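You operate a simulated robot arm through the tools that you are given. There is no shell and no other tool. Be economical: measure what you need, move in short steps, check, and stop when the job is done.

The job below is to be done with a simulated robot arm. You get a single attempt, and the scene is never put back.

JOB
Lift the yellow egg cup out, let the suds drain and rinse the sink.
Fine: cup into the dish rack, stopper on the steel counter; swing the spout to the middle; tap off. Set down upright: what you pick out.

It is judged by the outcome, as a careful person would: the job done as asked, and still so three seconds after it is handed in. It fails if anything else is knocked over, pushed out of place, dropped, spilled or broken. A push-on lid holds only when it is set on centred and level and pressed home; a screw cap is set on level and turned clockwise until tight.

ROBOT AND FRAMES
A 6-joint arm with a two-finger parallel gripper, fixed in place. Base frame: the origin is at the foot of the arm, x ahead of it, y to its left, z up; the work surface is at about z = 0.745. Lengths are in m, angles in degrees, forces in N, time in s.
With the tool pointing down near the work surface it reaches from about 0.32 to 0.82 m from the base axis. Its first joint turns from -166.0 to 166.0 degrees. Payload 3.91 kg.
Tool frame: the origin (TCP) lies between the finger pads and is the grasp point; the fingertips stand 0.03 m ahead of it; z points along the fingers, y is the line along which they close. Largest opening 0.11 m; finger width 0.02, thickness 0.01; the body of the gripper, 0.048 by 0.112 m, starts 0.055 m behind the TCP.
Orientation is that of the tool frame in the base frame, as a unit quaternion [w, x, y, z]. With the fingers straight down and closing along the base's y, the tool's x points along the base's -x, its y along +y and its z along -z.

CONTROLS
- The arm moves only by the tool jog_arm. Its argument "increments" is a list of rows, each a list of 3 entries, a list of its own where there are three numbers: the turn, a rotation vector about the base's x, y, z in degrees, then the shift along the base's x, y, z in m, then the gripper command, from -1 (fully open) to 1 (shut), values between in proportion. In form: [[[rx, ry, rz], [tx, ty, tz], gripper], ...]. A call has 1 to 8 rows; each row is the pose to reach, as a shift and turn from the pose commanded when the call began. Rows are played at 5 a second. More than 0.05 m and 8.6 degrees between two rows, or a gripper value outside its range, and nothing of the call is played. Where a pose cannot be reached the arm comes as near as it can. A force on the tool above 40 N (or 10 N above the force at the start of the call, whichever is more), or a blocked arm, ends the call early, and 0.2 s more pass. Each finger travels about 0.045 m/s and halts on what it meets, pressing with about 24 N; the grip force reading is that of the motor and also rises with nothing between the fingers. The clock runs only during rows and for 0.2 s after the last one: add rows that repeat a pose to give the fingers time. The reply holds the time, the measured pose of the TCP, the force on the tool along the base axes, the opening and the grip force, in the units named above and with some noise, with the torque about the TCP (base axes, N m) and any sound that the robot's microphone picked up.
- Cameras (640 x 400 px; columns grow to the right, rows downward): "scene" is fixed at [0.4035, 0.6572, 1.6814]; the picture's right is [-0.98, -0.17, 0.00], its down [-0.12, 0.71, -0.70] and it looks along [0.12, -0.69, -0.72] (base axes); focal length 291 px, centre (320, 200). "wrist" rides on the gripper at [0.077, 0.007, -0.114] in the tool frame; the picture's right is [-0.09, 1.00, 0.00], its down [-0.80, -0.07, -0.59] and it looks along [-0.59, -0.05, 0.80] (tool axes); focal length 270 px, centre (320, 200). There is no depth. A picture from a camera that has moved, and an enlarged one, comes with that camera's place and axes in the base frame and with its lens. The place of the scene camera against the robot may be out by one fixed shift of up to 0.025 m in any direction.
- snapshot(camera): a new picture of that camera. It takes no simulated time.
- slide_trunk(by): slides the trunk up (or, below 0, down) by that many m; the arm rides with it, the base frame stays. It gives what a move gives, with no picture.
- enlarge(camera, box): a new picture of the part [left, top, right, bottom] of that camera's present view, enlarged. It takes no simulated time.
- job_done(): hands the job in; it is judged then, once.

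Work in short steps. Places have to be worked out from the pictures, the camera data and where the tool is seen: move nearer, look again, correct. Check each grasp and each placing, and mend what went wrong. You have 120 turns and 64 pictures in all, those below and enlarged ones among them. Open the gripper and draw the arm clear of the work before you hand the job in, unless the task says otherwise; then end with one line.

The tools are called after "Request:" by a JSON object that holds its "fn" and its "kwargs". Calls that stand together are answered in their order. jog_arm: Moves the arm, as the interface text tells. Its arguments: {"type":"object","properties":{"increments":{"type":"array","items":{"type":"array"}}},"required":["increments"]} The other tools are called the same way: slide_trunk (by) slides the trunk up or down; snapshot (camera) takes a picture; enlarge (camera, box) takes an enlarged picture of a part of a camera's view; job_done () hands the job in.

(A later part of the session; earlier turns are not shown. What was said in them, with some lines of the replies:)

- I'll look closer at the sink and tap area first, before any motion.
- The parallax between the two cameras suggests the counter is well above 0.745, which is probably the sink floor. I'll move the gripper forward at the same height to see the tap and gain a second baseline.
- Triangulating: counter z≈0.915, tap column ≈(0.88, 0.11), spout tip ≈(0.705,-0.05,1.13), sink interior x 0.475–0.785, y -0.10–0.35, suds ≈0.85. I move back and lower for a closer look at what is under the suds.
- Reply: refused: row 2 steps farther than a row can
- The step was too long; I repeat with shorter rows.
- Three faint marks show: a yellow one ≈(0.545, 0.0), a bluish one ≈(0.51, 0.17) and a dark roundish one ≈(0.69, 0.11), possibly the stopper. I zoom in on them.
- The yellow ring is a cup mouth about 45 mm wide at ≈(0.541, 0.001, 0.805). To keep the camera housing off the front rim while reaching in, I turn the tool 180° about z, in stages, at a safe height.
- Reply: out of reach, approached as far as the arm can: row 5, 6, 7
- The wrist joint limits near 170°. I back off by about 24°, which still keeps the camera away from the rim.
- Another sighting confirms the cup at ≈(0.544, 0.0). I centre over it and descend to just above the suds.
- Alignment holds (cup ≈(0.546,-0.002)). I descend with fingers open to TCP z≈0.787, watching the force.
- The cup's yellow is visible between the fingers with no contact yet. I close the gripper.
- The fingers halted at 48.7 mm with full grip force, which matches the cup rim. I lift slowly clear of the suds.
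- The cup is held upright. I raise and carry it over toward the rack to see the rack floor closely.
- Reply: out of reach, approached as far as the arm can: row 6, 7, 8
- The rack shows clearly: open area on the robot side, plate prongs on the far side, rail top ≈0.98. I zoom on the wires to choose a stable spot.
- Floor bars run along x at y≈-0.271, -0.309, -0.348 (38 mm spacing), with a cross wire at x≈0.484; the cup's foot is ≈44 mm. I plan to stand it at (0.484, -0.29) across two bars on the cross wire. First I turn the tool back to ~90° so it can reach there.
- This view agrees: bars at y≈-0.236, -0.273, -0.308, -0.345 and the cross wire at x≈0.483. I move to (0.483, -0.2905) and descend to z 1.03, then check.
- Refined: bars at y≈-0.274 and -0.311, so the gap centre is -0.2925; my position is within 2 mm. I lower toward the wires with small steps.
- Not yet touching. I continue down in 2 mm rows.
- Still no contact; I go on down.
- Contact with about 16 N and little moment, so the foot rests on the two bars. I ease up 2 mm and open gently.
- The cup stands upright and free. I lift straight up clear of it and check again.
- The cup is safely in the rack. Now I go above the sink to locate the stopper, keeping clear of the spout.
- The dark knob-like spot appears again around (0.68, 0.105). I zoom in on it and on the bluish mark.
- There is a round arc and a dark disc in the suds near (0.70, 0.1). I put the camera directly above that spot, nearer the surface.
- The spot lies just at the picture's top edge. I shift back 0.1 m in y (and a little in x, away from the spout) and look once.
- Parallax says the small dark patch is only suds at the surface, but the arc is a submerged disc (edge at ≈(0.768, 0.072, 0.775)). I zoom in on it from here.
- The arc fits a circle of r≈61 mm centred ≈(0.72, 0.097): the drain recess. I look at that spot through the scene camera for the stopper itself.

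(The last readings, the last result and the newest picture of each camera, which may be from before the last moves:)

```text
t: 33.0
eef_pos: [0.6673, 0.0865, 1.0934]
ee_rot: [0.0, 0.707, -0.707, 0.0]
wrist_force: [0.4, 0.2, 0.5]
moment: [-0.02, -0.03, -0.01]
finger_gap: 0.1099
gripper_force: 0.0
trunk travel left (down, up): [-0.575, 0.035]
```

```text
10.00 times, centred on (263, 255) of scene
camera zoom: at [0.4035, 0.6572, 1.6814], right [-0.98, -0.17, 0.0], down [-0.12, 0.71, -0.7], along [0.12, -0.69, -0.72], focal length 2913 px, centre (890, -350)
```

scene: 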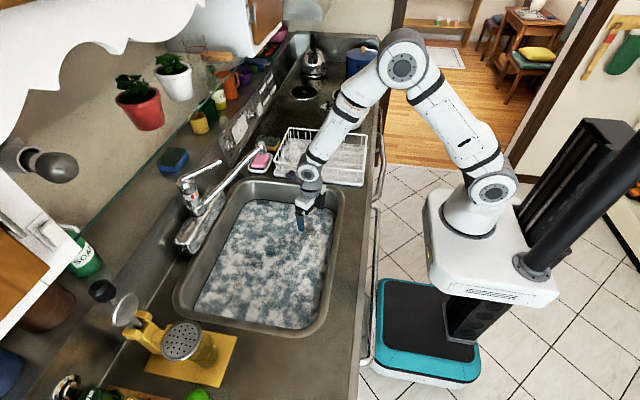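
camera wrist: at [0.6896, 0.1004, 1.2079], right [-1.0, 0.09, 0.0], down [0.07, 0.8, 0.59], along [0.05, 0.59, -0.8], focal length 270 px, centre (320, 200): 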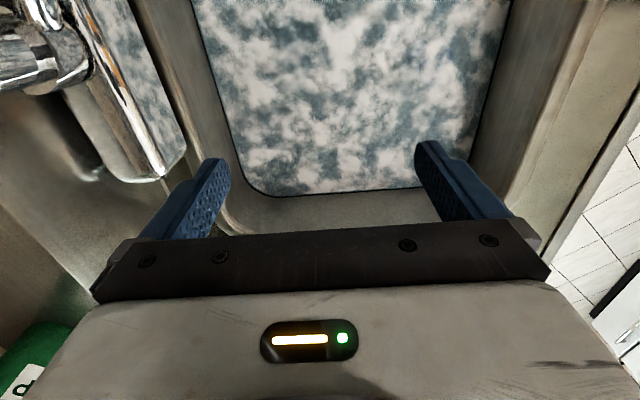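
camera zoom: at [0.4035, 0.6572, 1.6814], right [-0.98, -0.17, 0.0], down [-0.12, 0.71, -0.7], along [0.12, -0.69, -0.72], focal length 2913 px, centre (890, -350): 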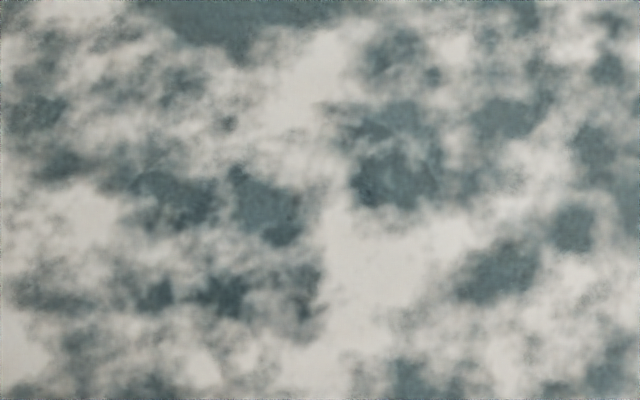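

Still foam over the centre. From the robot side a dark foam gap lines up with the drain centre, so I turn the tool back to 0° and look from there (this orientation also suits the later work).

Request:
{"fn": "jog_arm", "kwargs": {"increments": [[[0, 0, -8.4], [-0.02, 0, 0], -1], [[0, 0, -16.8], [-0.04, 0, 0], -1], [[0, 0, -25.2], [-0.06, 0, 0], -1], [[0, 0, -33.6], [-0.08, 0, 0], -1], [[0, 0, -42], [-0.1, 0, 0], -1], [[0, 0, -50.4], [-0.12, 0, 0], -1], [[0, 0, -58.8], [-0.14, 0.002, 0], -1], [[0, 0, -67], [-0.16, 0.004, 0], -1]]}}

Request:
{"fn": "jog_arm", "kwargs": {"increments": [[[0, 0, -8], [-0.01, 0, 0], -1], [[0, 0, -16], [-0.01, 0, 0], -1], [[0, 0, -23], [-0.01, 0, 0], -1], [[0, 0, -23], [-0.01, 0, 0], -1]]}}

Request:
{"fn": "enlarge", "kwargs": {"camera": "wrist", "box": [240, 110, 400, 210]}}

```text
t: 34.8
eef_pos: [0.5069, 0.0915, 1.0931]
ee_rot: [0.0, -0.199, 0.98, 0.001]
wrist_force: [-0.6, -0.1, 0.5]
moment: [0.01, -0.04, -0.01]
finger_gap: 0.11
gripper_force: 0.0
trunk travel left (down, up): [-0.575, 0.035]
```

```text
t: 35.8
eef_pos: [0.4959, 0.0917, 1.0935]
ee_rot: [-0.001, 0.001, 1.0, 0.0]
wrist_force: [-0.1, 0.4, -0.1]
moment: [-0.02, 0.0, -0.01]
finger_gap: 0.11
gripper_force: 0.0
trunk travel left (down, up): [-0.575, 0.035]
```

```text
4.00 times, centred on (320, 160) of wrist
camera zoom: at [0.4196, 0.0983, 1.2078], right [0.09, 1.0, 0.0], down [0.8, -0.07, 0.59], along [0.59, -0.05, -0.8], focal length 1081 px, centre (320, 360)
```

zoom: 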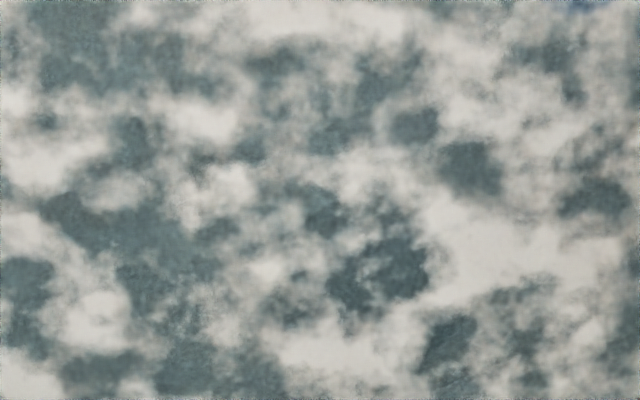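

Nothing distinct stands out at the centre, so I'll feel for it. I move above the drain (0.72, 0.097), keeping ~0.1 m from the spout, and check clearance in the scene view.

Request:
{"fn": "jog_arm", "kwargs": {"increments": [[[0, 0, 0], [0.045, 0, 0], -0.3], [[0, 0, 0], [0.09, 0.002, 0], -0.3], [[0, 0, 0], [0.135, 0.004, 0], -0.3], [[0, 0, 0], [0.18, 0.005, 0], -0.3], [[0, 0, 0], [0.222, 0.005, -0.02], -0.3], [[0, 0, 0], [0.222, 0.005, -0.06], -0.3], [[0, 0, 0], [0.222, 0.005, -0.1], -0.3], [[0, 0, 0], [0.222, 0.005, -0.12], -0.3]]}}

Request:
{"fn": "enlarge", "kwargs": {"camera": "scene", "box": [160, 90, 360, 270]}}

```text
t: 37.6
eef_pos: [0.7196, 0.0972, 0.9733]
ee_rot: [-0.001, 0.0, 1.0, 0.0]
wrist_force: [-0.3, 0.3, -0.5]
moment: [0.0, -0.03, -0.02]
finger_gap: 0.0717
gripper_force: 0.1
trunk travel left (down, up): [-0.575, 0.035]
```

```text
2.22 times, centred on (260, 180) of scene
camera zoom: at [0.4035, 0.6572, 1.6814], right [-0.98, -0.17, 0.0], down [-0.12, 0.71, -0.7], along [0.12, -0.69, -0.72], focal length 647 px, centre (453, 244)
```

zoom: 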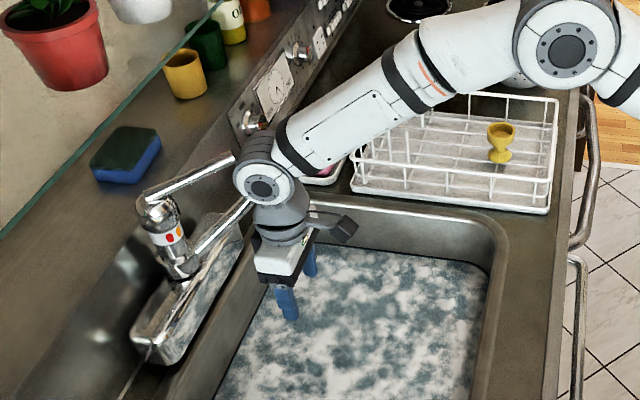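

The forearm would meet the spout if I went deeper here, so I must move the spout aside first. I raise straight up, then position with open fingers straddling the spout near its tip, P≈(0.729,-0.028), staying above it for a check.

Request:
{"fn": "jog_arm", "kwargs": {"increments": [[[0, 0, 0], [0, 0, 0.05], -0.55], [[0, 0, 0], [0, 0, 0.1], -0.55], [[0, 0, 0], [0, 0, 0.15], -0.55], [[0, 0, 0], [0, 0, 0.2], -0.55], [[0, 0, 0], [0, 0, 0.24], -0.55], [[0, 0, 0], [0.005, -0.045, 0.24], -0.55], [[0, 0, 0], [0.009, -0.09, 0.24], -0.55], [[0, 0, 0], [0.009, -0.125, 0.22], -0.55]]}}

Request:
{"fn": "snapshot", "kwargs": {"camera": "wrist"}}

```text
t: 39.4
eef_pos: [0.7294, -0.029, 1.1933]
ee_rot: [0.001, 0.001, 1.0, 0.0]
wrist_force: [0.2, -0.4, -0.5]
moment: [-0.01, -0.02, 0.05]
finger_gap: 0.0855
gripper_force: 0.1
trunk travel left (down, up): [-0.575, 0.035]
```

```text
23 pictures are left
camera wrist: at [0.6517, -0.0224, 1.3087], right [0.09, 1.0, 0.0], down [0.8, -0.07, 0.59], along [0.59, -0.05, -0.8], focal length 270 px, centre (320, 200)
```

wrist: 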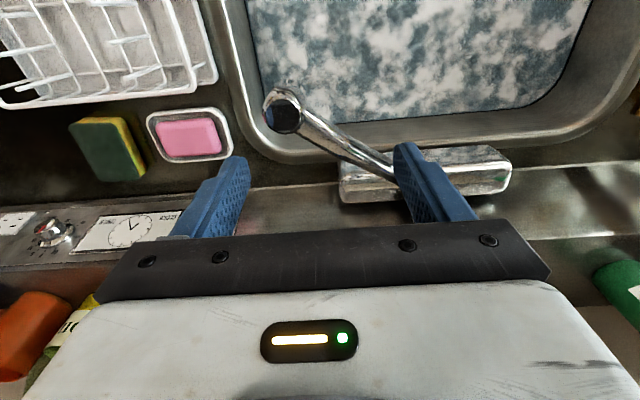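

The spout lies where computed and passes between the fingers. I lower to z≈1.11 to straddle it.

Request:
{"fn": "jog_arm", "kwargs": {"increments": [[[0, 0, 0], [0.003, 0, -0.03], -0.55], [[0, 0, 0], [0.003, 0, -0.06], -0.55], [[0, 0, 0], [0.003, 0, -0.083], -0.55], [[0, 0, 0], [0.003, 0, -0.083], -0.55]]}}

Request:
{"fn": "snapshot", "kwargs": {"camera": "wrist"}}

```text
t: 40.4
eef_pos: [0.7306, -0.0287, 1.1117]
ee_rot: [0.0, -0.001, 1.0, 0.0]
wrist_force: [-0.6, -0.4, -0.5]
moment: [0.03, 0.0, 0.0]
finger_gap: 0.0854
gripper_force: 0.1
trunk travel left (down, up): [-0.575, 0.035]
```

```text
22 pictures are left
camera wrist: at [0.6537, -0.0219, 1.2253], right [0.09, 1.0, 0.0], down [0.8, -0.07, 0.59], along [0.59, -0.05, -0.8], focal length 270 px, centre (320, 200)
```

wrist: 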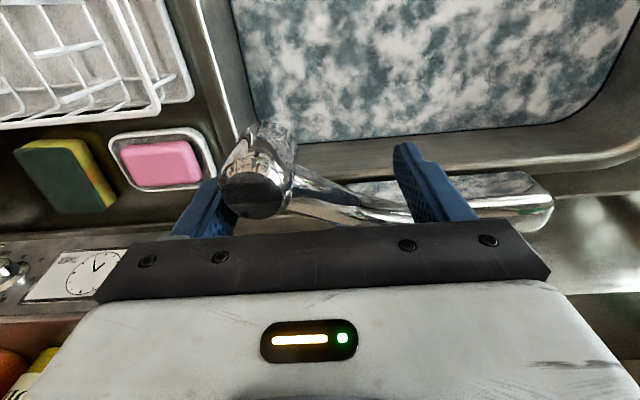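

Fingers straddle the spout. I sweep about the tap column (0.88, 0.11) to swing the spout ~25° toward the dish-rack side, out of the arm's way.

Request:
{"fn": "jog_arm", "kwargs": {"increments": [[[0, 0, 4], [0.01, -0.0101, 0], -0.55], [[0, 0, 8], [0.0208, -0.0195, 0], -0.55], [[0, 0, 12], [0.0321, -0.0281, 0], -0.55], [[0, 0, 16], [0.0441, -0.0359, 0], -0.55], [[0, 0, 20], [0.0565, -0.0429, 0], -0.55], [[0, 0, 24], [0.0694, -0.049, 0], -0.55], [[0, 0, 28], [0.0827, -0.0541, 0], -0.55], [[0, 0, 28], [0.0827, -0.0541, 0], -0.55]]}}

Request:
{"fn": "enlarge", "kwargs": {"camera": "scene", "box": [150, 90, 310, 230]}}

```text
t: 42.1
eef_pos: [0.7733, -0.0737, 1.1135]
ee_rot: [0.007, -0.242, 0.97, -0.005]
wrist_force: [0.2, -1.4, -1.5]
moment: [0.05, 0.01, 0.01]
finger_gap: 0.0853
gripper_force: 0.3
out of reach, approached as far as the arm can: row 7, 8
trunk travel left (down, up): [-0.575, 0.035]
stopped in row 8: the arm was blocked; the commanded pose is now the measured one
```

```text
2.86 times, centred on (230, 160) of scene
camera zoom: at [0.4035, 0.6572, 1.6814], right [-0.98, -0.17, 0.0], down [-0.12, 0.71, -0.7], along [0.12, -0.69, -0.72], focal length 832 px, centre (577, 314)
```

zoom: 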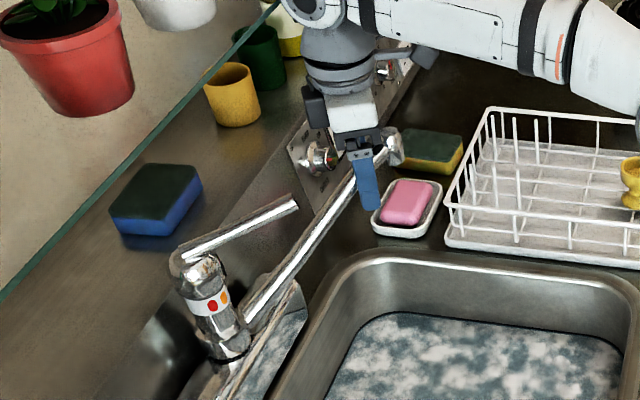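

The spout swung to about (-0.57,-0.82) direction, tip ≈(0.742,-0.087); the reach limit stopped me, which should be enough clearance. I lift off and return over the drain.

Request:
{"fn": "jog_arm", "kwargs": {"increments": [[[0, 0, 0], [0, 0, 0.04], -0.55], [[0, 0, 0], [0, 0, 0.08], -0.55], [[0, 0, 0], [0, 0, 0.12], -0.55], [[0, 0, -7], [-0.015, 0.04, 0.13], -0.5], [[0, 0, -14], [-0.03, 0.08, 0.13], -0.4], [[0, 0, -21], [-0.045, 0.12, 0.13], -0.3], [[0, 0, -28], [-0.054, 0.16, 0.12], -0.3], [[0, 0, -28], [-0.054, 0.171, 0.1], -0.3]]}}

Request:
{"fn": "jog_arm", "kwargs": {"increments": [[[0, 0, 0], [0, 0, -0.05], -0.3], [[0, 0, 0], [0, 0, -0.1], -0.3], [[0, 0, 0], [0, 0, -0.15], -0.3], [[0, 0, 0], [0, 0, -0.2], -0.3], [[0, 0, 0], [0, 0, -0.25], -0.3], [[0, 0, 0], [0, 0, -0.29], -0.3], [[0, 0, 0], [0, 0, -0.33], -0.3], [[0, 0, 0], [0, 0, -0.33], -0.3]]}}

Request:
{"fn": "enlarge", "kwargs": {"camera": "scene", "box": [160, 90, 360, 270]}}

```text
t: 42.9
eef_pos: [0.7726, -0.0813, 1.1816]
ee_rot: [-0.022, -0.238, 0.971, 0.007]
wrist_force: [-79.0, -4.9, -3.6]
moment: [0.5, -9.97, -0.2]
finger_gap: 0.0851
gripper_force: 0.1
out of reach, approached as far as the arm can: row 1, 2, 3
trunk travel left (down, up): [-0.575, 0.035]
stopped in row 3: the force on the tool passed its limit at 350 N (the readings are from after the stop); the commanded pose is now the measured one
```

```text
t: 43.6
eef_pos: [0.7692, -0.0785, 1.0967]
ee_rot: [-0.006, -0.242, 0.97, 0.0]
wrist_force: [-12.3, 0.8, 43.7]
moment: [-0.2, -0.01, -0.01]
finger_gap: 0.0714
gripper_force: 0.1
trunk travel left (down, up): [-0.575, 0.035]
stopped in row 3: the force on the tool passed its limit at 222 N (the readings are from after the stop); the commanded pose is now the measured one
```

```text
2.22 times, centred on (260, 180) of scene
camera zoom: at [0.4035, 0.6572, 1.6814], right [-0.98, -0.17, 0.0], down [-0.12, 0.71, -0.7], along [0.12, -0.69, -0.72], focal length 647 px, centre (453, 244)
```

zoom: 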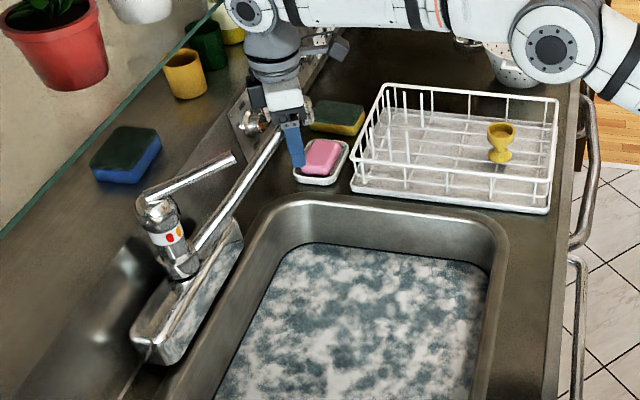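

That was a reach-limit detour: the arm pushed against something and then onto the spout. Nothing looks displaced. I ease off gently: open, up a little while pulling back toward the robot along the spout, in one short call.

Request:
{"fn": "jog_arm", "kwargs": {"increments": [[[0, 0, 0], [-0.002, -0.002, 0.01], -0.55], [[0, 0, 0], [-0.008, -0.006, 0.02], -0.55], [[0, 0, 0], [-0.016, -0.012, 0.03], -0.55], [[0, 0, 0], [-0.024, -0.018, 0.045], -0.55]]}}

```text
t: 44.6
eef_pos: [0.7665, -0.0982, 1.1302]
ee_rot: [-0.012, -0.241, 0.97, 0.002]
wrist_force: [-0.1, -0.5, -0.2]
moment: [-0.03, 0.01, -0.02]
finger_gap: 0.0852
gripper_force: 0.0
trunk travel left (down, up): [-0.575, 0.035]
```

Free of contact again. I continue up and back toward the robot.

Request:
{"fn": "jog_arm", "kwargs": {"increments": [[[0, 0, 0], [-0.01, -0.005, 0.01], -0.55], [[0, 0, 0], [-0.02, -0.008, 0.03], -0.55], [[0, 0, 0], [-0.035, -0.01, 0.05], -0.55], [[0, 0, 0], [-0.035, -0.01, 0.05], -0.55]]}}

```text
t: 45.6
eef_pos: [0.7292, -0.1078, 1.1754]
ee_rot: [-0.014, -0.242, 0.97, 0.003]
wrist_force: [0.4, 0.0, -0.2]
moment: [0.01, -0.02, 0.02]
finger_gap: 0.0853
gripper_force: 0.0
trunk travel left (down, up): [-0.575, 0.035]
```

Clear. I rise to 1.23 nearer the robot and then traverse to the drain's y, unwinding the yaw.

Request:
{"fn": "jog_arm", "kwargs": {"increments": [[[0, 0, 0], [-0.025, 0, 0.025], -0.55], [[0, 0, 0], [-0.05, 0, 0.05], -0.5], [[0, 0, -6], [-0.06, 0.04, 0.06], -0.5], [[0, 0, -12], [-0.06, 0.085, 0.06], -0.4], [[0, 0, -18], [-0.06, 0.13, 0.06], -0.3], [[0, 0, -24], [-0.06, 0.17, 0.06], -0.3], [[0, 0, -28], [-0.05, 0.205, 0.06], -0.3], [[0, 0, -28], [-0.05, 0.205, 0.06], -0.3]]}}

Request:
{"fn": "snapshot", "kwargs": {"camera": "scene"}}

```text
t: 47.4
eef_pos: [0.6801, 0.0991, 1.2357]
ee_rot: [-0.014, 0.0, 1.0, 0.006]
wrist_force: [0.6, -0.5, 0.2]
moment: [0.01, 0.0, 0.01]
finger_gap: 0.0715
gripper_force: 0.0
trunk travel left (down, up): [-0.575, 0.035]
```

```text
19 pictures are left
```

scene: 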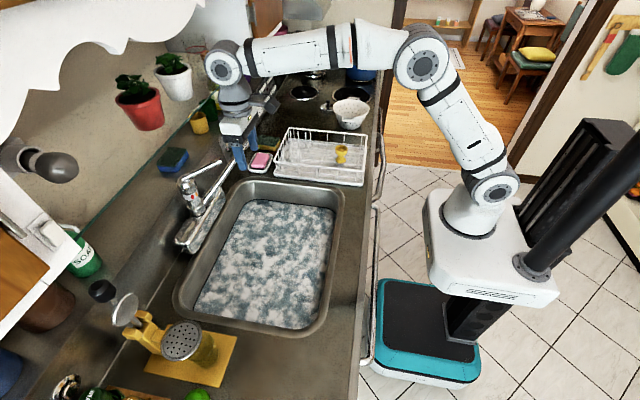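

All objects are in place and the spout is aside. I level the tool's small tilt and descend over the drain to z≈0.90, watching forces.

Request:
{"fn": "jog_arm", "kwargs": {"increments": [[[-0.7, -1.6, 0], [0.02, -0.001, -0.04], -0.3], [[-0.7, -1.6, 0], [0.04, -0.002, -0.08], -0.3], [[-0.7, -1.6, 0], [0.04, -0.002, -0.13], -0.3], [[-0.7, -1.6, 0], [0.04, -0.002, -0.18], -0.3], [[-0.7, -1.6, 0], [0.04, -0.002, -0.23], -0.3], [[-0.7, -1.6, 0], [0.04, -0.002, -0.28], -0.3], [[-0.7, -1.6, 0], [0.04, -0.002, -0.33], -0.3], [[-0.7, -1.6, 0], [0.04, -0.002, -0.33], -0.3]]}}

Request:
{"fn": "enlarge", "kwargs": {"camera": "scene", "box": [160, 90, 360, 270]}}

```text
t: 49.2
eef_pos: [0.7185, 0.0959, 0.9053]
ee_rot: [0.0, -0.001, 1.0, 0.0]
wrist_force: [0.5, 1.1, 0.4]
moment: [0.01, -0.02, -0.01]
finger_gap: 0.0715
gripper_force: 0.0
trunk travel left (down, up): [-0.575, 0.035]
```

```text
2.22 times, centred on (260, 180) of scene
camera zoom: at [0.4035, 0.6572, 1.6814], right [-0.98, -0.17, 0.0], down [-0.12, 0.71, -0.7], along [0.12, -0.69, -0.72], focal length 647 px, centre (453, 244)
```

zoom: 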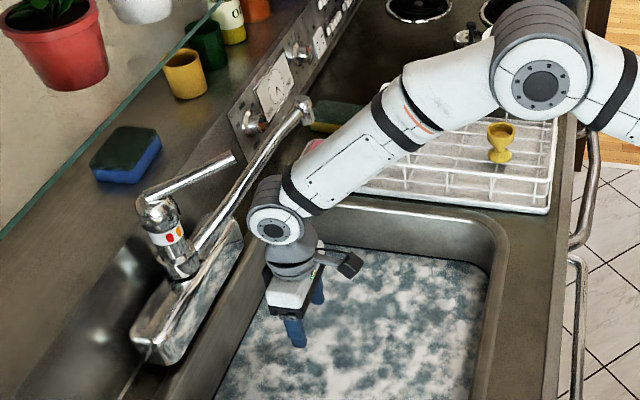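

The spout is clear of the forearm. I descend into the suds, with fingertips to ≈0.80 first, then slowly.

Request:
{"fn": "jog_arm", "kwargs": {"increments": [[[0, 0, 0], [0.001, 0.001, -0.02], -0.3], [[0, 0, 0], [0.001, 0.001, -0.04], -0.3], [[0, 0, 0], [0.001, 0.001, -0.06], -0.3], [[0, 0, 0], [0.001, 0.001, -0.075], -0.3], [[0, 0, 0], [0.001, 0.001, -0.085], -0.3], [[0, 0, 0], [0.001, 0.001, -0.095], -0.3], [[0, 0, 0], [0.001, 0.001, -0.102], -0.3], [[0, 0, 0], [0.001, 0.001, -0.102], -0.3]]}}

```text
t: 51.0
eef_pos: [0.7206, 0.0976, 0.802]
ee_rot: [0.0, 0.0, 1.0, -0.001]
wrist_force: [0.1, -0.1, 0.6]
moment: [0.01, 0.02, 0.01]
finger_gap: 0.0713
gripper_force: 0.1
trunk travel left (down, up): [-0.575, 0.035]
```

No contact yet (tips ≈0.772). Continue in 5 mm rows.

Request:
{"fn": "jog_arm", "kwargs": {"increments": [[[0, 0, 0], [0, 0, -0.005], -0.3], [[0, 0, 0], [0, 0, -0.01], -0.3], [[0, 0, 0], [0, 0, -0.015], -0.3], [[0, 0, 0], [0, 0, -0.018], -0.3], [[0, 0, 0], [0, 0, -0.018], -0.3]]}}

```text
t: 52.2
eef_pos: [0.7195, 0.0995, 0.7857]
ee_rot: [0.0, -0.001, 1.0, 0.0]
wrist_force: [0.7, -0.6, 0.0]
moment: [0.01, 0.02, 0.01]
finger_gap: 0.0717
gripper_force: 0.1
trunk travel left (down, up): [-0.575, 0.035]
```

Tips at ≈0.756. I close here to feel whether the stopper's knob is between the fingers.

Request:
{"fn": "jog_arm", "kwargs": {"increments": [[[0, 0, 0], [0, 0, 0], 1], [[0, 0, 0], [0, 0, 0], 1], [[0, 0, 0], [0, 0, 0], 1], [[0, 0, 0], [0, 0, 0], 1], [[0, 0, 0], [0, 0, 0], 1]]}}

```text
t: 53.2
eef_pos: [0.7209, 0.1041, 0.7872]
ee_rot: [0.003, -0.002, 1.0, 0.002]
wrist_force: [-5.7, 13.0, 6.8]
moment: [0.34, 0.28, 0.12]
finger_gap: 0.0231
gripper_force: 24.3
trunk travel left (down, up): [-0.575, 0.035]
stopped in row 5: the force on the tool passed its limit at 42 N (the readings are from after the stop); the commanded pose is now the measured one
```

Something 23 mm wide is held, its centre slightly to +y — very likely the stopper's knob. I open a bit, shift +4 mm in y, and re-close to centre on it.

Request:
{"fn": "jog_arm", "kwargs": {"increments": [[[0, 0, 0], [0, 0.0, 0], 0.3], [[0, 0, 0], [0, 0.004, 0], 0.3], [[0, 0, 0], [0, 0.004, 0], 0.3], [[0, 0, 0], [0, 0.004, 0], 1], [[0, 0, 0], [0, 0.004, 0], 1], [[0, 0, 0], [0, 0.004, 0], 1]]}}

```text
t: 54.6
eef_pos: [0.7215, 0.1081, 0.7885]
ee_rot: [0.003, -0.002, 1.0, 0.002]
wrist_force: [-2.2, 10.5, 3.8]
moment: [0.36, 0.05, 0.17]
finger_gap: 0.0233
gripper_force: 24.0
trunk travel left (down, up): [-0.575, 0.035]
```

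There is still a +y reaction, so the knob lies a bit further. I repeat with +8 mm.

Request:
{"fn": "jog_arm", "kwargs": {"increments": [[[0, 0, 0], [0, 0.0, 0], 0.2], [[0, 0, 0], [0, 0.004, 0], 0.2], [[0, 0, 0], [0, 0.008, 0], 0.2], [[0, 0, 0], [0, 0.008, 0], 1], [[0, 0, 0], [0, 0.008, 0], 1], [[0, 0, 0], [0, 0.008, 0], 1]]}}

```text
t: 56.0
eef_pos: [0.7227, 0.1124, 0.788]
ee_rot: [0.002, -0.002, 1.0, 0.001]
wrist_force: [-1.3, -8.2, 2.8]
moment: [-0.28, 0.04, -0.03]
finger_gap: 0.023
gripper_force: 24.1
trunk travel left (down, up): [-0.575, 0.035]
```

Now the reaction reversed, so the knob's centre is y≈0.112. I relax 3 mm back and lift slowly.

Request:
{"fn": "jog_arm", "kwargs": {"increments": [[[0, 0, 0], [0, -0.003, 0.0], 1], [[0, 0, 0], [0, -0.003, 0.005], 1], [[0, 0, 0], [0, -0.003, 0.01], 1], [[0, 0, 0], [0, -0.003, 0.02], 1], [[0, 0, 0], [0, -0.003, 0.03], 1], [[0, 0, 0], [0, -0.003, 0.03], 1]]}}

```text
t: 57.4
eef_pos: [0.7221, 0.1103, 0.8182]
ee_rot: [0.002, -0.002, 1.0, 0.002]
wrist_force: [0.9, 0.0, -0.7]
moment: [-0.01, 0.03, 0.03]
finger_gap: 0.0226
gripper_force: 24.4
trunk travel left (down, up): [-0.575, 0.035]
```

It came up with the grip still at 22.6 mm. I lift it out of the water and look.

Request:
{"fn": "jog_arm", "kwargs": {"increments": [[[0, 0, 0], [0, 0, 0.03], 1], [[0, 0, 0], [0, 0, 0.06], 1], [[0, 0, 0], [0, 0, 0.1], 1], [[0, 0, 0], [0, 0, 0.14], 1], [[0, 0, 0], [-0.01, 0, 0.18], 1], [[0, 0, 0], [-0.02, 0, 0.22], 1], [[0, 0, 0], [-0.03, 0, 0.25], 1], [[0, 0, 0], [-0.03, 0, 0.25], 1]]}}

Request:
{"fn": "snapshot", "kwargs": {"camera": "wrist"}}

Request:
{"fn": "enlarge", "kwargs": {"camera": "scene", "box": [160, 90, 360, 340]}}

```text
t: 59.2
eef_pos: [0.6922, 0.1101, 1.068]
ee_rot: [0.002, -0.002, 1.0, 0.001]
wrist_force: [0.2, 1.0, -0.3]
moment: [-0.02, 0.0, -0.01]
finger_gap: 0.0229
gripper_force: 23.9
trunk travel left (down, up): [-0.575, 0.035]
```

```text
17 pictures are left
camera wrist: at [0.6147, 0.1159, 1.1817], right [0.08, 1.0, 0.0], down [0.8, -0.07, 0.6], along [0.6, -0.05, -0.8], focal length 270 px, centre (320, 200)
```

wrist: 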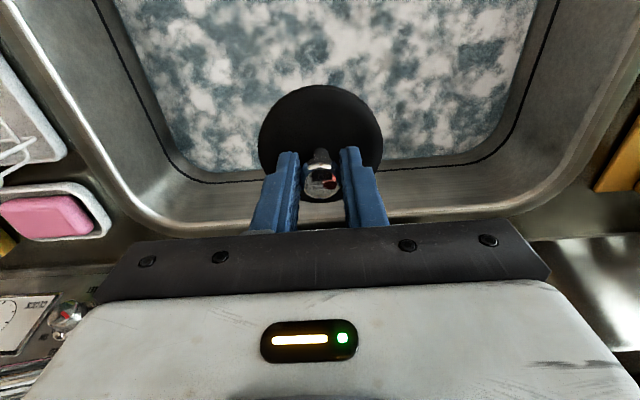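

```text
1.60 times, centred on (260, 215) of scene
camera zoom: at [0.4035, 0.6572, 1.6814], right [-0.98, -0.17, 0.0], down [-0.12, 0.71, -0.7], along [0.12, -0.69, -0.72], focal length 466 px, centre (416, 176)
```

zoom: 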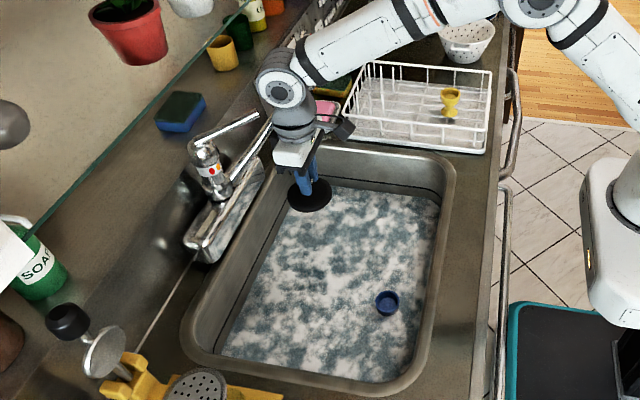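

The stopper is out (black disc with metal knob) and the water is draining; a blue cup remains in the sink, which I leave there. I carry the stopper toward the clear steel counter at ≈(0.50, 0.48).

Request:
{"fn": "jog_arm", "kwargs": {"increments": [[[0, 0, 0], [-0.045, 0.01, 0], 1], [[0, 0, 0], [-0.085, 0.03, 0], 1], [[0, 0, 0], [-0.12, 0.06, 0], 1], [[0, 0, 0], [-0.15, 0.095, 0], 1], [[0, 0, 0], [-0.17, 0.135, 0], 1], [[0, 0, 0], [-0.185, 0.18, 0], 1], [[0, 0, 0], [-0.192, 0.225, 0], 1], [[0, 0, 0], [-0.192, 0.27, 0], 1]]}}

Request:
{"fn": "jog_arm", "kwargs": {"increments": [[[0, 0, 0], [0, 0.045, 0], 1], [[0, 0, 0], [0, 0.09, -0.01], 1], [[0, 0, 0], [0, 0.1, -0.04], 1], [[0, 0, 0], [0, 0.1, -0.06], 1], [[0, 0, 0], [0, 0.1, -0.06], 1]]}}

Request:
{"fn": "snapshot", "kwargs": {"camera": "scene"}}

```text
t: 61.0
eef_pos: [0.4992, 0.3812, 1.0659]
ee_rot: [0.002, -0.002, 1.0, 0.001]
wrist_force: [0.1, 0.3, -0.8]
moment: [-0.04, 0.0, 0.01]
finger_gap: 0.0227
gripper_force: 24.5
trunk travel left (down, up): [-0.575, 0.035]
```

```text
t: 62.2
eef_pos: [0.498, 0.4819, 1.0075]
ee_rot: [0.003, -0.002, 1.0, 0.002]
wrist_force: [0.6, 0.4, -1.3]
moment: [-0.01, -0.01, -0.03]
finger_gap: 0.0232
gripper_force: 23.7
trunk travel left (down, up): [-0.575, 0.035]
```

```text
15 pictures are left
```

scene: 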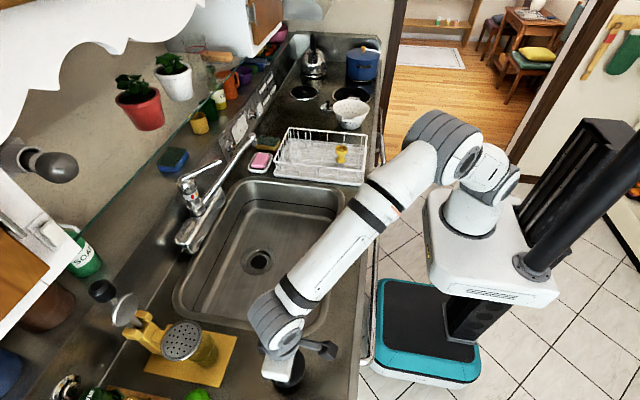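

The sink has drained and the stopper hangs over clear steel. I lower it slowly till contact.

Request:
{"fn": "jog_arm", "kwargs": {"increments": [[[0, 0, 0], [0, 0, -0.012], 1], [[0, 0, 0], [0, 0, -0.022], 1], [[0, 0, 0], [0, 0, -0.03], 1], [[0, 0, 0], [0, 0, -0.036], 1], [[0, 0, 0], [0, 0, -0.036], 1]]}}

Request:
{"fn": "jog_arm", "kwargs": {"increments": [[[0, 0, 0], [0, 0, -0.003], 1], [[0, 0, 0], [0, 0, -0.006], 1], [[0, 0, 0], [0, 0, -0.006], 1]]}}

```text
t: 63.4
eef_pos: [0.4996, 0.4812, 0.9714]
ee_rot: [0.002, -0.002, 1.0, 0.002]
wrist_force: [0.2, 0.9, -0.7]
moment: [0.01, 0.01, 0.02]
finger_gap: 0.0228
gripper_force: 24.2
trunk travel left (down, up): [-0.575, 0.035]
```

```text
t: 64.2
eef_pos: [0.4992, 0.4808, 0.9681]
ee_rot: [0.004, -0.002, 1.0, 0.003]
wrist_force: [0.9, 0.7, 17.5]
moment: [-0.07, -0.02, 0.0]
finger_gap: 0.0231
gripper_force: 24.2
trunk travel left (down, up): [-0.575, 0.035]
```

Contact at z≈0.968. I ease 2 mm up, open, rise, and verify.

Request:
{"fn": "jog_arm", "kwargs": {"increments": [[[0, 0, 0], [0, 0, 0.002], 1], [[0, 0, 0], [0, 0, 0.002], 0.4], [[0, 0, 0], [0, 0, 0.002], 0.2], [[0, 0, 0], [0, 0, 0.002], 0.0], [[0, 0, 0], [0, 0, 0.03], 0.0], [[0, 0, 0], [0, 0, 0.07], 0.0], [[0, 0, 0], [-0.02, -0.02, 0.11], 0.0], [[0, 0, 0], [-0.02, -0.06, 0.14], 0.0]]}}

Request:
{"fn": "jog_arm", "kwargs": {"increments": [[[0, 0, 0], [0, -0.045, 0.03], 0.0], [[0, 0, 0], [0.02, -0.085, 0.06], 0.0], [[0, 0, 0], [0.04, -0.125, 0.09], 0.0], [[0, 0, 0], [0.06, -0.165, 0.11], 0.0], [[0, 0, 0], [0.06, -0.205, 0.11], 0.0]]}}

Request:
{"fn": "snapshot", "kwargs": {"camera": "scene"}}

```text
t: 66.0
eef_pos: [0.4795, 0.4204, 1.1052]
ee_rot: [0.002, -0.002, 1.0, 0.002]
wrist_force: [0.5, 0.7, 1.4]
moment: [-0.03, -0.01, 0.02]
finger_gap: 0.0548
gripper_force: 0.1
trunk travel left (down, up): [-0.575, 0.035]
```

```text
refused: row 1 steps farther than a row can; nothing moved
```

```text
14 pictures are left
```

scene: 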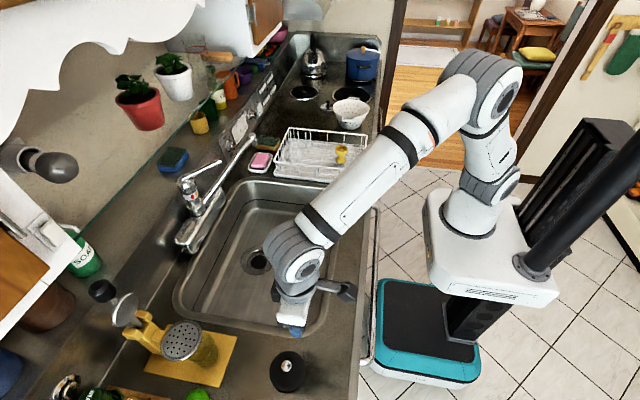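

The stopper sits upright on the counter. Next the spout: I return above the sink with yaw ~28°, planning to straddle the spout again with a slight outward tilt so it's within reach.

Request:
{"fn": "jog_arm", "kwargs": {"increments": [[[0, 0, 3.5], [0.015, -0.035, 0.025], -0.5], [[0, 0, 7], [0.03, -0.07, 0.05], -0.5], [[0, 0, 10.5], [0.045, -0.11, 0.07], -0.5], [[0, 0, 14], [0.06, -0.15, 0.09], -0.5], [[0, 0, 17.5], [0.08, -0.19, 0.105], -0.5], [[0, 0, 21], [0.105, -0.23, 0.115], -0.5], [[0, 0, 24.5], [0.135, -0.265, 0.12], -0.5], [[0, 0, 28], [0.165, -0.3, 0.12], -0.5]]}}

Request:
{"fn": "jog_arm", "kwargs": {"increments": [[[0, -5, 0], [0.015, -0.04, 0.0], -0.55], [[0, -10, 0], [0.035, -0.08, 0.0], -0.55], [[0, -15, 0], [0.06, -0.12, 0.0], -0.55], [[0, -20, 0], [0.09, -0.15, -0.005], -0.55], [[0, -20, 0], [0.115, -0.177, -0.015], -0.55], [[0, -20, 0], [0.115, -0.177, -0.015], -0.55]]}}

Request:
{"fn": "snapshot", "kwargs": {"camera": "wrist"}}

```text
t: 67.8
eef_pos: [0.6451, 0.1195, 1.2231]
ee_rot: [0.001, -0.244, 0.97, 0.003]
wrist_force: [0.4, -0.5, -0.6]
moment: [0.01, 0.0, -0.01]
finger_gap: 0.0825
gripper_force: 0.1
trunk travel left (down, up): [-0.575, 0.035]
```

```text
t: 69.2
eef_pos: [0.7597, -0.0544, 1.2115]
ee_rot: [0.17, -0.241, 0.955, -0.04]
wrist_force: [-0.2, -0.3, -0.3]
moment: [0.02, -0.01, 0.01]
finger_gap: 0.0851
gripper_force: 0.2
trunk travel left (down, up): [-0.575, 0.035]
```

```text
13 pictures are left
camera wrist: at [0.6534, -0.0864, 1.2939], right [-0.37, 0.92, -0.13], down [0.49, 0.31, 0.81], along [0.79, 0.24, -0.57], focal length 270 px, centre (320, 200)
```

wrist: 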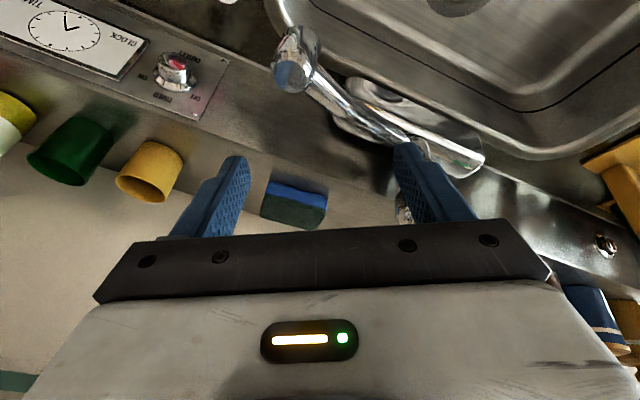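

Tip at ≈(0.75,-0.086); the spout passes between the fingers. I descend to z≈1.125 to straddle it.

Request:
{"fn": "jog_arm", "kwargs": {"increments": [[[0, 0, 0], [0.004, -0.002, -0.03], -0.55], [[0, 0, 0], [0.006, -0.002, -0.06], -0.55], [[0, 0, 0], [0.006, -0.002, -0.086], -0.55], [[0, 0, 0], [0.006, -0.002, -0.086], -0.55]]}}

```text
t: 70.2
eef_pos: [0.7663, -0.0572, 1.1235]
ee_rot: [0.17, -0.24, 0.955, -0.041]
wrist_force: [-0.8, 0.0, -0.4]
moment: [-0.02, -0.01, 0.0]
finger_gap: 0.0851
gripper_force: 0.0
trunk travel left (down, up): [-0.575, 0.035]
```

Straddled with no contact. I narrow the gap and sweep the spout round the column to the middle (pointing straight along -x).

Request:
{"fn": "jog_arm", "kwargs": {"increments": [[[0, 0, -3.5], [-0.0193, 0.0152, 0], -0.2], [[0, 0, -7], [-0.0368, 0.0326, 0], -0.1], [[0, 0, -10.5], [-0.0521, 0.052, 0], -0.1], [[0, 0, -14], [-0.0649, 0.0731, 0], -0.1], [[0, 0, -17.5], [-0.075, 0.0956, 0], -0.1], [[0, 0, -21], [-0.0822, 0.1192, 0], -0.1], [[0, 0, -24.5], [-0.0866, 0.1434, 0], -0.1], [[0, 0, -28], [-0.088, 0.168, 0], -0.1]]}}

Request:
{"fn": "snapshot", "kwargs": {"camera": "scene"}}

```text
t: 72.0
eef_pos: [0.6776, 0.1108, 1.1259]
ee_rot: [0.155, -0.001, 0.985, -0.081]
wrist_force: [0.6, -0.6, -0.2]
moment: [0.0, 0.0, -0.01]
finger_gap: 0.0604
gripper_force: 0.0
trunk travel left (down, up): [-0.575, 0.035]
```

```text
12 pictures are left
```

scene: 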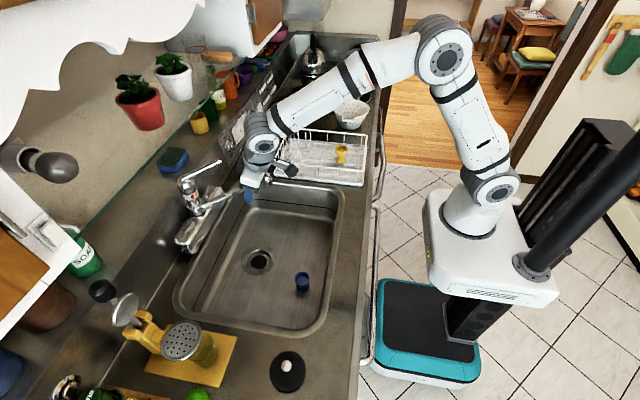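

The spout followed. Allowing for finger slack it is ~5° short, so I push 14 mm more, then lift clear and look.

Request:
{"fn": "jog_arm", "kwargs": {"increments": [[[0, 0, 0], [0, 0.007, 0], -0.1], [[0, 0, 0], [0, 0.014, 0], -0.1], [[0, 0, 0], [0, 0.014, 0], -0.2], [[0, 0, 0], [0, 0.012, 0.0], -0.4], [[0, 0, 0], [0, 0.012, 0.04], -0.4], [[0, 0, 0], [0, 0.012, 0.08], -0.4], [[0, 0, 0], [-0.03, 0.012, 0.11], -0.4], [[0, 0, 0], [-0.03, 0.012, 0.11], -0.4]]}}

Request:
{"fn": "snapshot", "kwargs": {"camera": "wrist"}}

```text
t: 73.8
eef_pos: [0.6484, 0.1231, 1.2332]
ee_rot: [0.154, 0.0, 0.985, -0.081]
wrist_force: [0.1, 0.1, 0.5]
moment: [-0.02, 0.0, -0.01]
finger_gap: 0.0769
gripper_force: 0.1
trunk travel left (down, up): [-0.575, 0.035]
```

```text
11 pictures are left
camera wrist: at [0.5407, 0.1451, 1.3161], right [0.1, 0.99, -0.13], down [0.58, 0.05, 0.81], along [0.81, -0.16, -0.57], focal length 270 px, centre (320, 200)
```

wrist: 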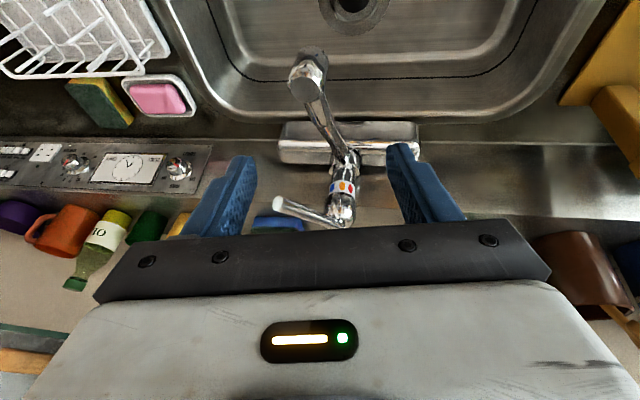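

Spout now points essentially at the middle (az ≈182°; I may nudge it at the end). Lever runs from ≈(0.88,0.118,1.107) to its end ≈(0.79,0.05,1.15). I reorient the tool to yaw 37°, tilt 35°, to grip the lever near its end.

Request:
{"fn": "jog_arm", "kwargs": {"increments": [[[2.37, -2.28, 6.58], [0.015, -0.01, 0.01], -0.1], [[4.73, -4.57, 13.17], [0.03, -0.02, 0.02], -0.1], [[7.1, -6.85, 19.75], [0.045, -0.03, 0.02], -0.1], [[9.47, -9.13, 26.3], [0.06, -0.04, 0.02], -0.1], [[11.83, -11.4, 32.9], [0.075, -0.05, 0.02], -0.1], [[14.2, -13.7, 39.5], [0.1, -0.06, 0.01], -0.1], [[14.2, -13.7, 39.5], [0.13, -0.064, -0.0], -0.1], [[14.2, -13.7, 39.5], [0.13, -0.064, -0.0], -0.1]]}}

Request:
{"fn": "snapshot", "kwargs": {"camera": "wrist"}}

```text
t: 75.6
eef_pos: [0.7785, 0.0569, 1.2333]
ee_rot: [0.287, -0.305, 0.903, 0.098]
wrist_force: [-0.3, 0.1, 0.3]
moment: [-0.01, 0.02, 0.0]
finger_gap: 0.0604
gripper_force: 0.1
trunk travel left (down, up): [-0.575, 0.035]
```

```text
10 pictures are left
camera wrist: at [0.6711, -0.0159, 1.2836], right [-0.55, 0.84, 0.05], down [0.29, 0.13, 0.95], along [0.79, 0.53, -0.32], focal length 270 px, centre (320, 200)
```

wrist: 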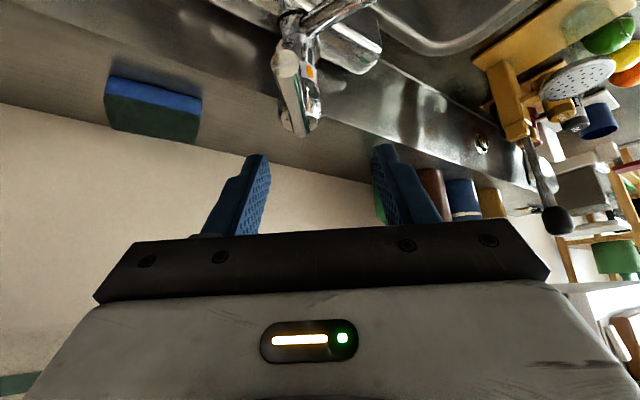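

The lever end is at ≈(0.791, 0.044, 1.15) as expected. I align laterally and descend so the fingers straddle the lever at ≈(0.806, 0.0565, 1.146).

Request:
{"fn": "jog_arm", "kwargs": {"increments": [[[0, 0, 0], [0.01, -0.0135, 0], -0.1], [[0, 0, 0], [0.015, -0.0098, -0.03], -0.1], [[0, 0, 0], [0.021, -0.0053, -0.06], -0.1], [[0, 0, 0], [0.0275, -0.0004, -0.087], -0.1], [[0, 0, 0], [0.0275, -0.0004, -0.087], -0.1]]}}

Request:
{"fn": "snapshot", "kwargs": {"camera": "wrist"}}

```text
t: 76.8
eef_pos: [0.805, 0.0578, 1.147]
ee_rot: [0.287, -0.304, 0.903, 0.096]
wrist_force: [-0.7, 0.7, 0.1]
moment: [-0.02, 0.02, 0.01]
finger_gap: 0.0603
gripper_force: 0.1
trunk travel left (down, up): [-0.575, 0.035]
```

```text
9 pictures are left
camera wrist: at [0.6987, -0.0155, 1.1966], right [-0.55, 0.84, 0.05], down [0.29, 0.13, 0.95], along [0.79, 0.53, -0.32], focal length 270 px, centre (320, 200)
```

wrist: 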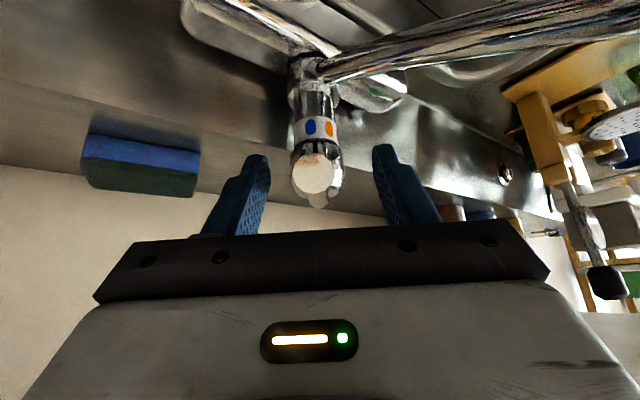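

The lever end is centred between the fingers. I close on it.

Request:
{"fn": "jog_arm", "kwargs": {"increments": [[[0, 0, 0], [0, 0, 0], 0.6], [[0, 0, 0], [0, 0, 0], 1], [[0, 0, 0], [0, 0, 0], 1], [[0, 0, 0], [0, 0, 0], 1], [[0, 0, 0], [0, 0, 0], 1]]}}

```text
t: 78.0
eef_pos: [0.8073, 0.0542, 1.1472]
ee_rot: [0.287, -0.303, 0.904, 0.097]
wrist_force: [9.7, -9.0, 1.6]
moment: [-0.4, -0.13, -1.24]
finger_gap: 0.0182
gripper_force: 44.9
trunk travel left (down, up): [-0.575, 0.035]
```

Gripped (18 mm). I centre the command slightly and raise the lever along its arc by about 14°.

Request:
{"fn": "jog_arm", "kwargs": {"increments": [[[0, 0, 0], [0.003, -0.004, 0.0], 1], [[0, 0, 0], [0.005, -0.002, 0.008], 1], [[0, 0, 0], [0.008, 0.0, 0.016], 1], [[0, 0, 0], [0.011, 0.0025, 0.024], 1], [[0, 0, 0], [0.011, 0.0025, 0.024], 1]]}}

Request:
{"fn": "enlarge", "kwargs": {"camera": "scene", "box": [140, 110, 340, 330]}}

```text
t: 79.2
eef_pos: [0.817, 0.0591, 1.1691]
ee_rot: [0.284, -0.304, 0.904, 0.098]
wrist_force: [-1.1, -8.5, -13.4]
moment: [-1.05, 0.98, -0.48]
finger_gap: 0.0179
gripper_force: 44.9
trunk travel left (down, up): [-0.575, 0.035]
```

```text
1.82 times, centred on (240, 220) of scene
camera zoom: at [0.4035, 0.6572, 1.6814], right [-0.98, -0.17, 0.0], down [-0.12, 0.71, -0.7], along [0.12, -0.69, -0.72], focal length 530 px, centre (466, 164)
```

zoom: 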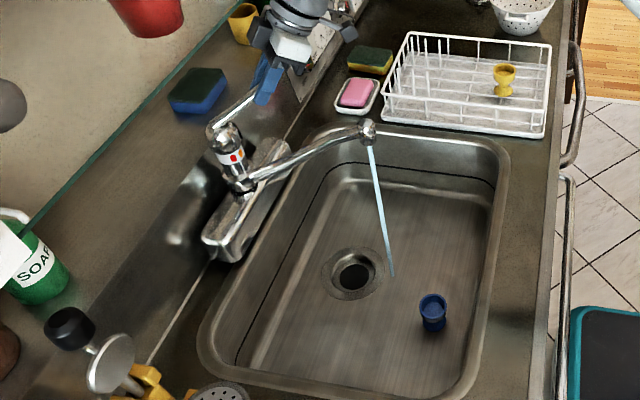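

Water is running into the sink beside the drain. I hold for several seconds to rinse.

Request:
{"fn": "jog_arm", "kwargs": {"increments": [[[0, 0, 0], [0, 0, 0], 1], [[0, 0, 0], [0, 0, 0], 1], [[0, 0, 0], [0, 0, 0], 1], [[0, 0, 0], [0, 0, 0], 1], [[0, 0, 0], [0, 0, 0], 1], [[0, 0, 0], [0, 0, 0], 1], [[0, 0, 0], [0, 0, 0], 1], [[0, 0, 0], [0, 0, 0], 1]]}}

Request:
{"fn": "jog_arm", "kwargs": {"increments": [[[0, 0, 0], [0, 0, 0], 1], [[0, 0, 0], [0, 0, 0], 1], [[0, 0, 0], [0, 0, 0], 1], [[0, 0, 0], [0, 0, 0], 1], [[0, 0, 0], [0, 0, 0], 1], [[0, 0, 0], [0, 0, 0], 1], [[0, 0, 0], [0, 0, 0], 1], [[0, 0, 0], [0, 0, 0], 1]]}}

Request:
{"fn": "jog_arm", "kwargs": {"increments": [[[0, 0, 0], [0, 0, 0], 1], [[0, 0, 0], [0, 0, 0], 1], [[0, 0, 0], [0, 0, 0], 1], [[0, 0, 0], [0, 0, 0], 1], [[0, 0, 0], [0, 0, 0], 1], [[0, 0, 0], [0, 0, 0], 1], [[0, 0, 0], [0, 0, 0], 1], [[0, 0, 0], [0, 0, 0], 1]]}}

Request:
{"fn": "jog_arm", "kwargs": {"increments": [[[0, 0, 0], [0, 0, 0], 1], [[0, 0, 0], [0, 0, 0], 1], [[0, 0, 0], [0, 0, 0], 1], [[0, 0, 0], [0, 0, 0], 1], [[0, 0, 0], [0, 0, 0], 1], [[0, 0, 0], [0, 0, 0], 1], [[0, 0, 0], [0, 0, 0], 1], [[0, 0, 0], [0, 0, 0], 1]]}}

Request:
{"fn": "enlarge", "kwargs": {"camera": "scene", "box": [140, 110, 340, 330]}}

```text
t: 81.0
eef_pos: [0.8175, 0.0591, 1.1696]
ee_rot: [0.286, -0.304, 0.904, 0.097]
wrist_force: [1.7, -7.5, -11.4]
moment: [-0.89, 0.74, -0.54]
finger_gap: 0.0178
gripper_force: 45.1
trunk travel left (down, up): [-0.575, 0.035]
```

```text
t: 82.8
eef_pos: [0.8172, 0.0602, 1.1702]
ee_rot: [0.285, -0.304, 0.904, 0.097]
wrist_force: [4.2, -6.6, -8.4]
moment: [-0.68, 0.35, -0.62]
finger_gap: 0.0179
gripper_force: 45.0
trunk travel left (down, up): [-0.575, 0.035]
```

```text
t: 84.6
eef_pos: [0.8173, 0.0592, 1.1702]
ee_rot: [0.285, -0.305, 0.904, 0.097]
wrist_force: [5.8, -5.7, -5.4]
moment: [-0.44, -0.03, -0.74]
finger_gap: 0.0178
gripper_force: 44.7
trunk travel left (down, up): [-0.575, 0.035]
```

```text
t: 86.4
eef_pos: [0.8171, 0.0593, 1.1699]
ee_rot: [0.286, -0.305, 0.903, 0.097]
wrist_force: [9.4, -4.0, -1.1]
moment: [-0.29, -0.36, -0.73]
finger_gap: 0.0177
gripper_force: 44.9
trunk travel left (down, up): [-0.575, 0.035]
```

```text
1.82 times, centred on (240, 220) of scene
camera zoom: at [0.4035, 0.6572, 1.6814], right [-0.98, -0.17, 0.0], down [-0.12, 0.71, -0.7], along [0.12, -0.69, -0.72], focal length 530 px, centre (466, 164)
```

zoom: 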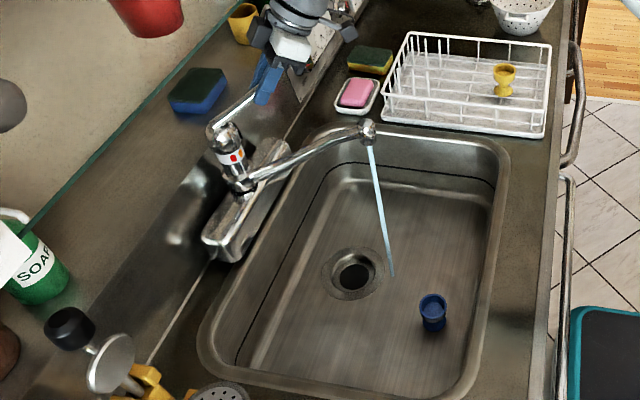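

About 8 s of rinsing done; the sink looks clean. I lower the lever back along the arc, slightly past the original to make sure it closes.

Request:
{"fn": "jog_arm", "kwargs": {"increments": [[[0, 0, 0], [-0.003, -0.0025, -0.008], 1], [[0, 0, 0], [-0.006, -0.0045, -0.016], 1], [[0, 0, 0], [-0.008, -0.006, -0.024], 1], [[0, 0, 0], [-0.009, -0.0065, -0.028], 1], [[0, 0, 0], [-0.009, -0.0065, -0.028], 1]]}}

Request:
{"fn": "enlarge", "kwargs": {"camera": "scene", "box": [140, 110, 340, 330]}}

```text
t: 87.6
eef_pos: [0.808, 0.0529, 1.1448]
ee_rot: [0.289, -0.304, 0.903, 0.095]
wrist_force: [14.1, -2.6, 21.6]
moment: [0.16, -0.78, -0.98]
finger_gap: 0.0181
gripper_force: 44.9
trunk travel left (down, up): [-0.575, 0.035]
```

```text
1.82 times, centred on (240, 220) of scene
camera zoom: at [0.4035, 0.6572, 1.6814], right [-0.98, -0.17, 0.0], down [-0.12, 0.71, -0.7], along [0.12, -0.69, -0.72], focal length 530 px, centre (466, 164)
```

zoom: 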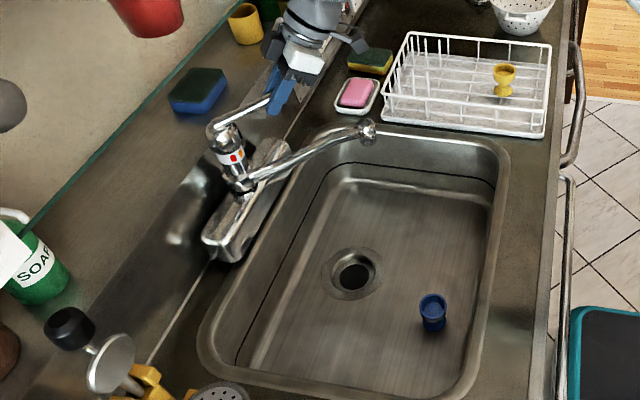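

Water is off and the lever is at its lower stop. I release and back out along the approach path, keeping the lever untouched.

Request:
{"fn": "jog_arm", "kwargs": {"increments": [[[0, 0, 0], [-0.001, 0.002, 0.001], 0.5], [[0, 0, 0], [-0.001, 0.003, 0.001], 0.1], [[0, 0, 0], [-0.001, 0.003, 0.001], -0.1], [[0, 0, 0], [-0.001, 0.003, 0.001], -0.1], [[0, 0, 0], [-0.008, -0.002, 0.03], -0.1], [[0, 0, 0], [-0.014, -0.006, 0.06], -0.1], [[0, 0, 0], [-0.02, -0.008, 0.088], -0.1], [[0, 0, 0], [-0.04, -0.01, 0.1], -0.1]]}}

Request:
{"fn": "jog_arm", "kwargs": {"increments": [[[0, 6, -5], [-0.04, 0, 0.0], -0.1], [[0, 12, -10], [-0.08, 0, 0.01], -0.2], [[0, 18, -15], [-0.12, 0, 0.02], -0.5], [[0, 24, -20], [-0.16, 0, 0.03], -1], [[0, 28, -24], [-0.2, 0, 0.03], -1], [[0, 28, -24], [-0.24, 0, 0.03], -1]]}}

Request:
{"fn": "snapshot", "kwargs": {"camera": "scene"}}

```text
t: 89.4
eef_pos: [0.7661, 0.0443, 1.244]
ee_rot: [0.286, -0.305, 0.903, 0.097]
wrist_force: [-0.1, -0.9, 0.8]
moment: [0.02, -0.01, 0.02]
finger_gap: 0.0605
gripper_force: 0.0
trunk travel left (down, up): [-0.575, 0.035]
```

```text
t: 90.8
eef_pos: [0.5239, 0.0437, 1.275]
ee_rot: [0.074, -0.08, 0.989, 0.105]
wrist_force: [-0.3, -0.2, -0.6]
moment: [0.0, 0.02, 0.02]
finger_gap: 0.11
gripper_force: 0.1
trunk travel left (down, up): [-0.575, 0.035]
```

```text
5 pictures are left
```

scene: 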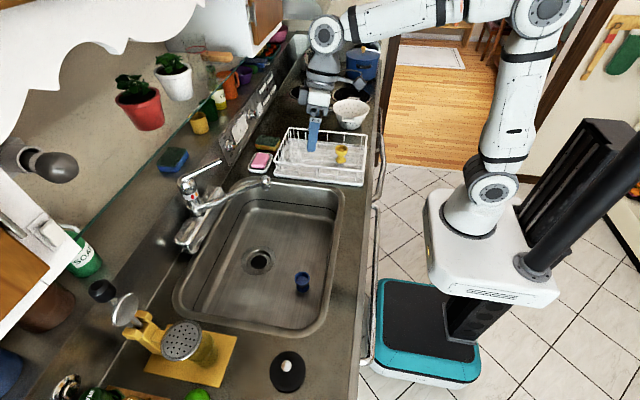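

All looks right; one last close check of the tap, spout and the cup.

Request:
{"fn": "enlarge", "kwargs": {"camera": "scene", "box": [165, 120, 375, 310]}}

```text
2.11 times, centred on (270, 215) of scene
camera zoom: at [0.4035, 0.6572, 1.6814], right [-0.98, -0.17, 0.0], down [-0.12, 0.71, -0.7], along [0.12, -0.69, -0.72], focal length 613 px, centre (425, 168)
```

zoom: 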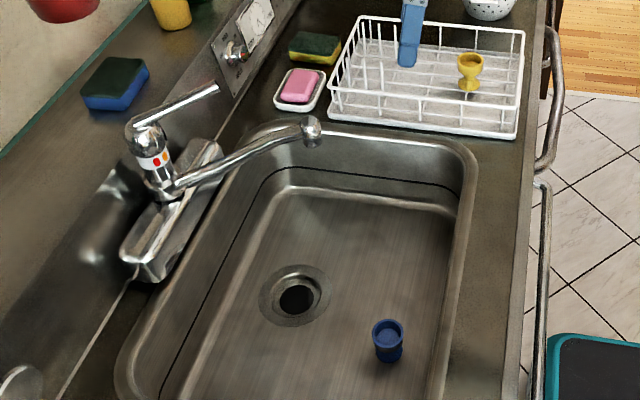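

The tap is off, the spout points to the middle, the cup and stopper stand upright, and the arm is clear with its gripper open. I hand the job in.

Request:
{"fn": "job_done", "kwargs": {}}

```text
The job is handed in.
```

The yellow egg cup is upright in the dish rack and the stopper is on the steel counter. The sink is drained and rinsed for about 8 s, the spout is within about 5° of the sink's middle and the tap is off. The arm hit its reach limit once and pushed hard (350 N, then 222 N on the spout), but nothing looked moved or damaged. A blue cup that was under the suds is still in the sink.
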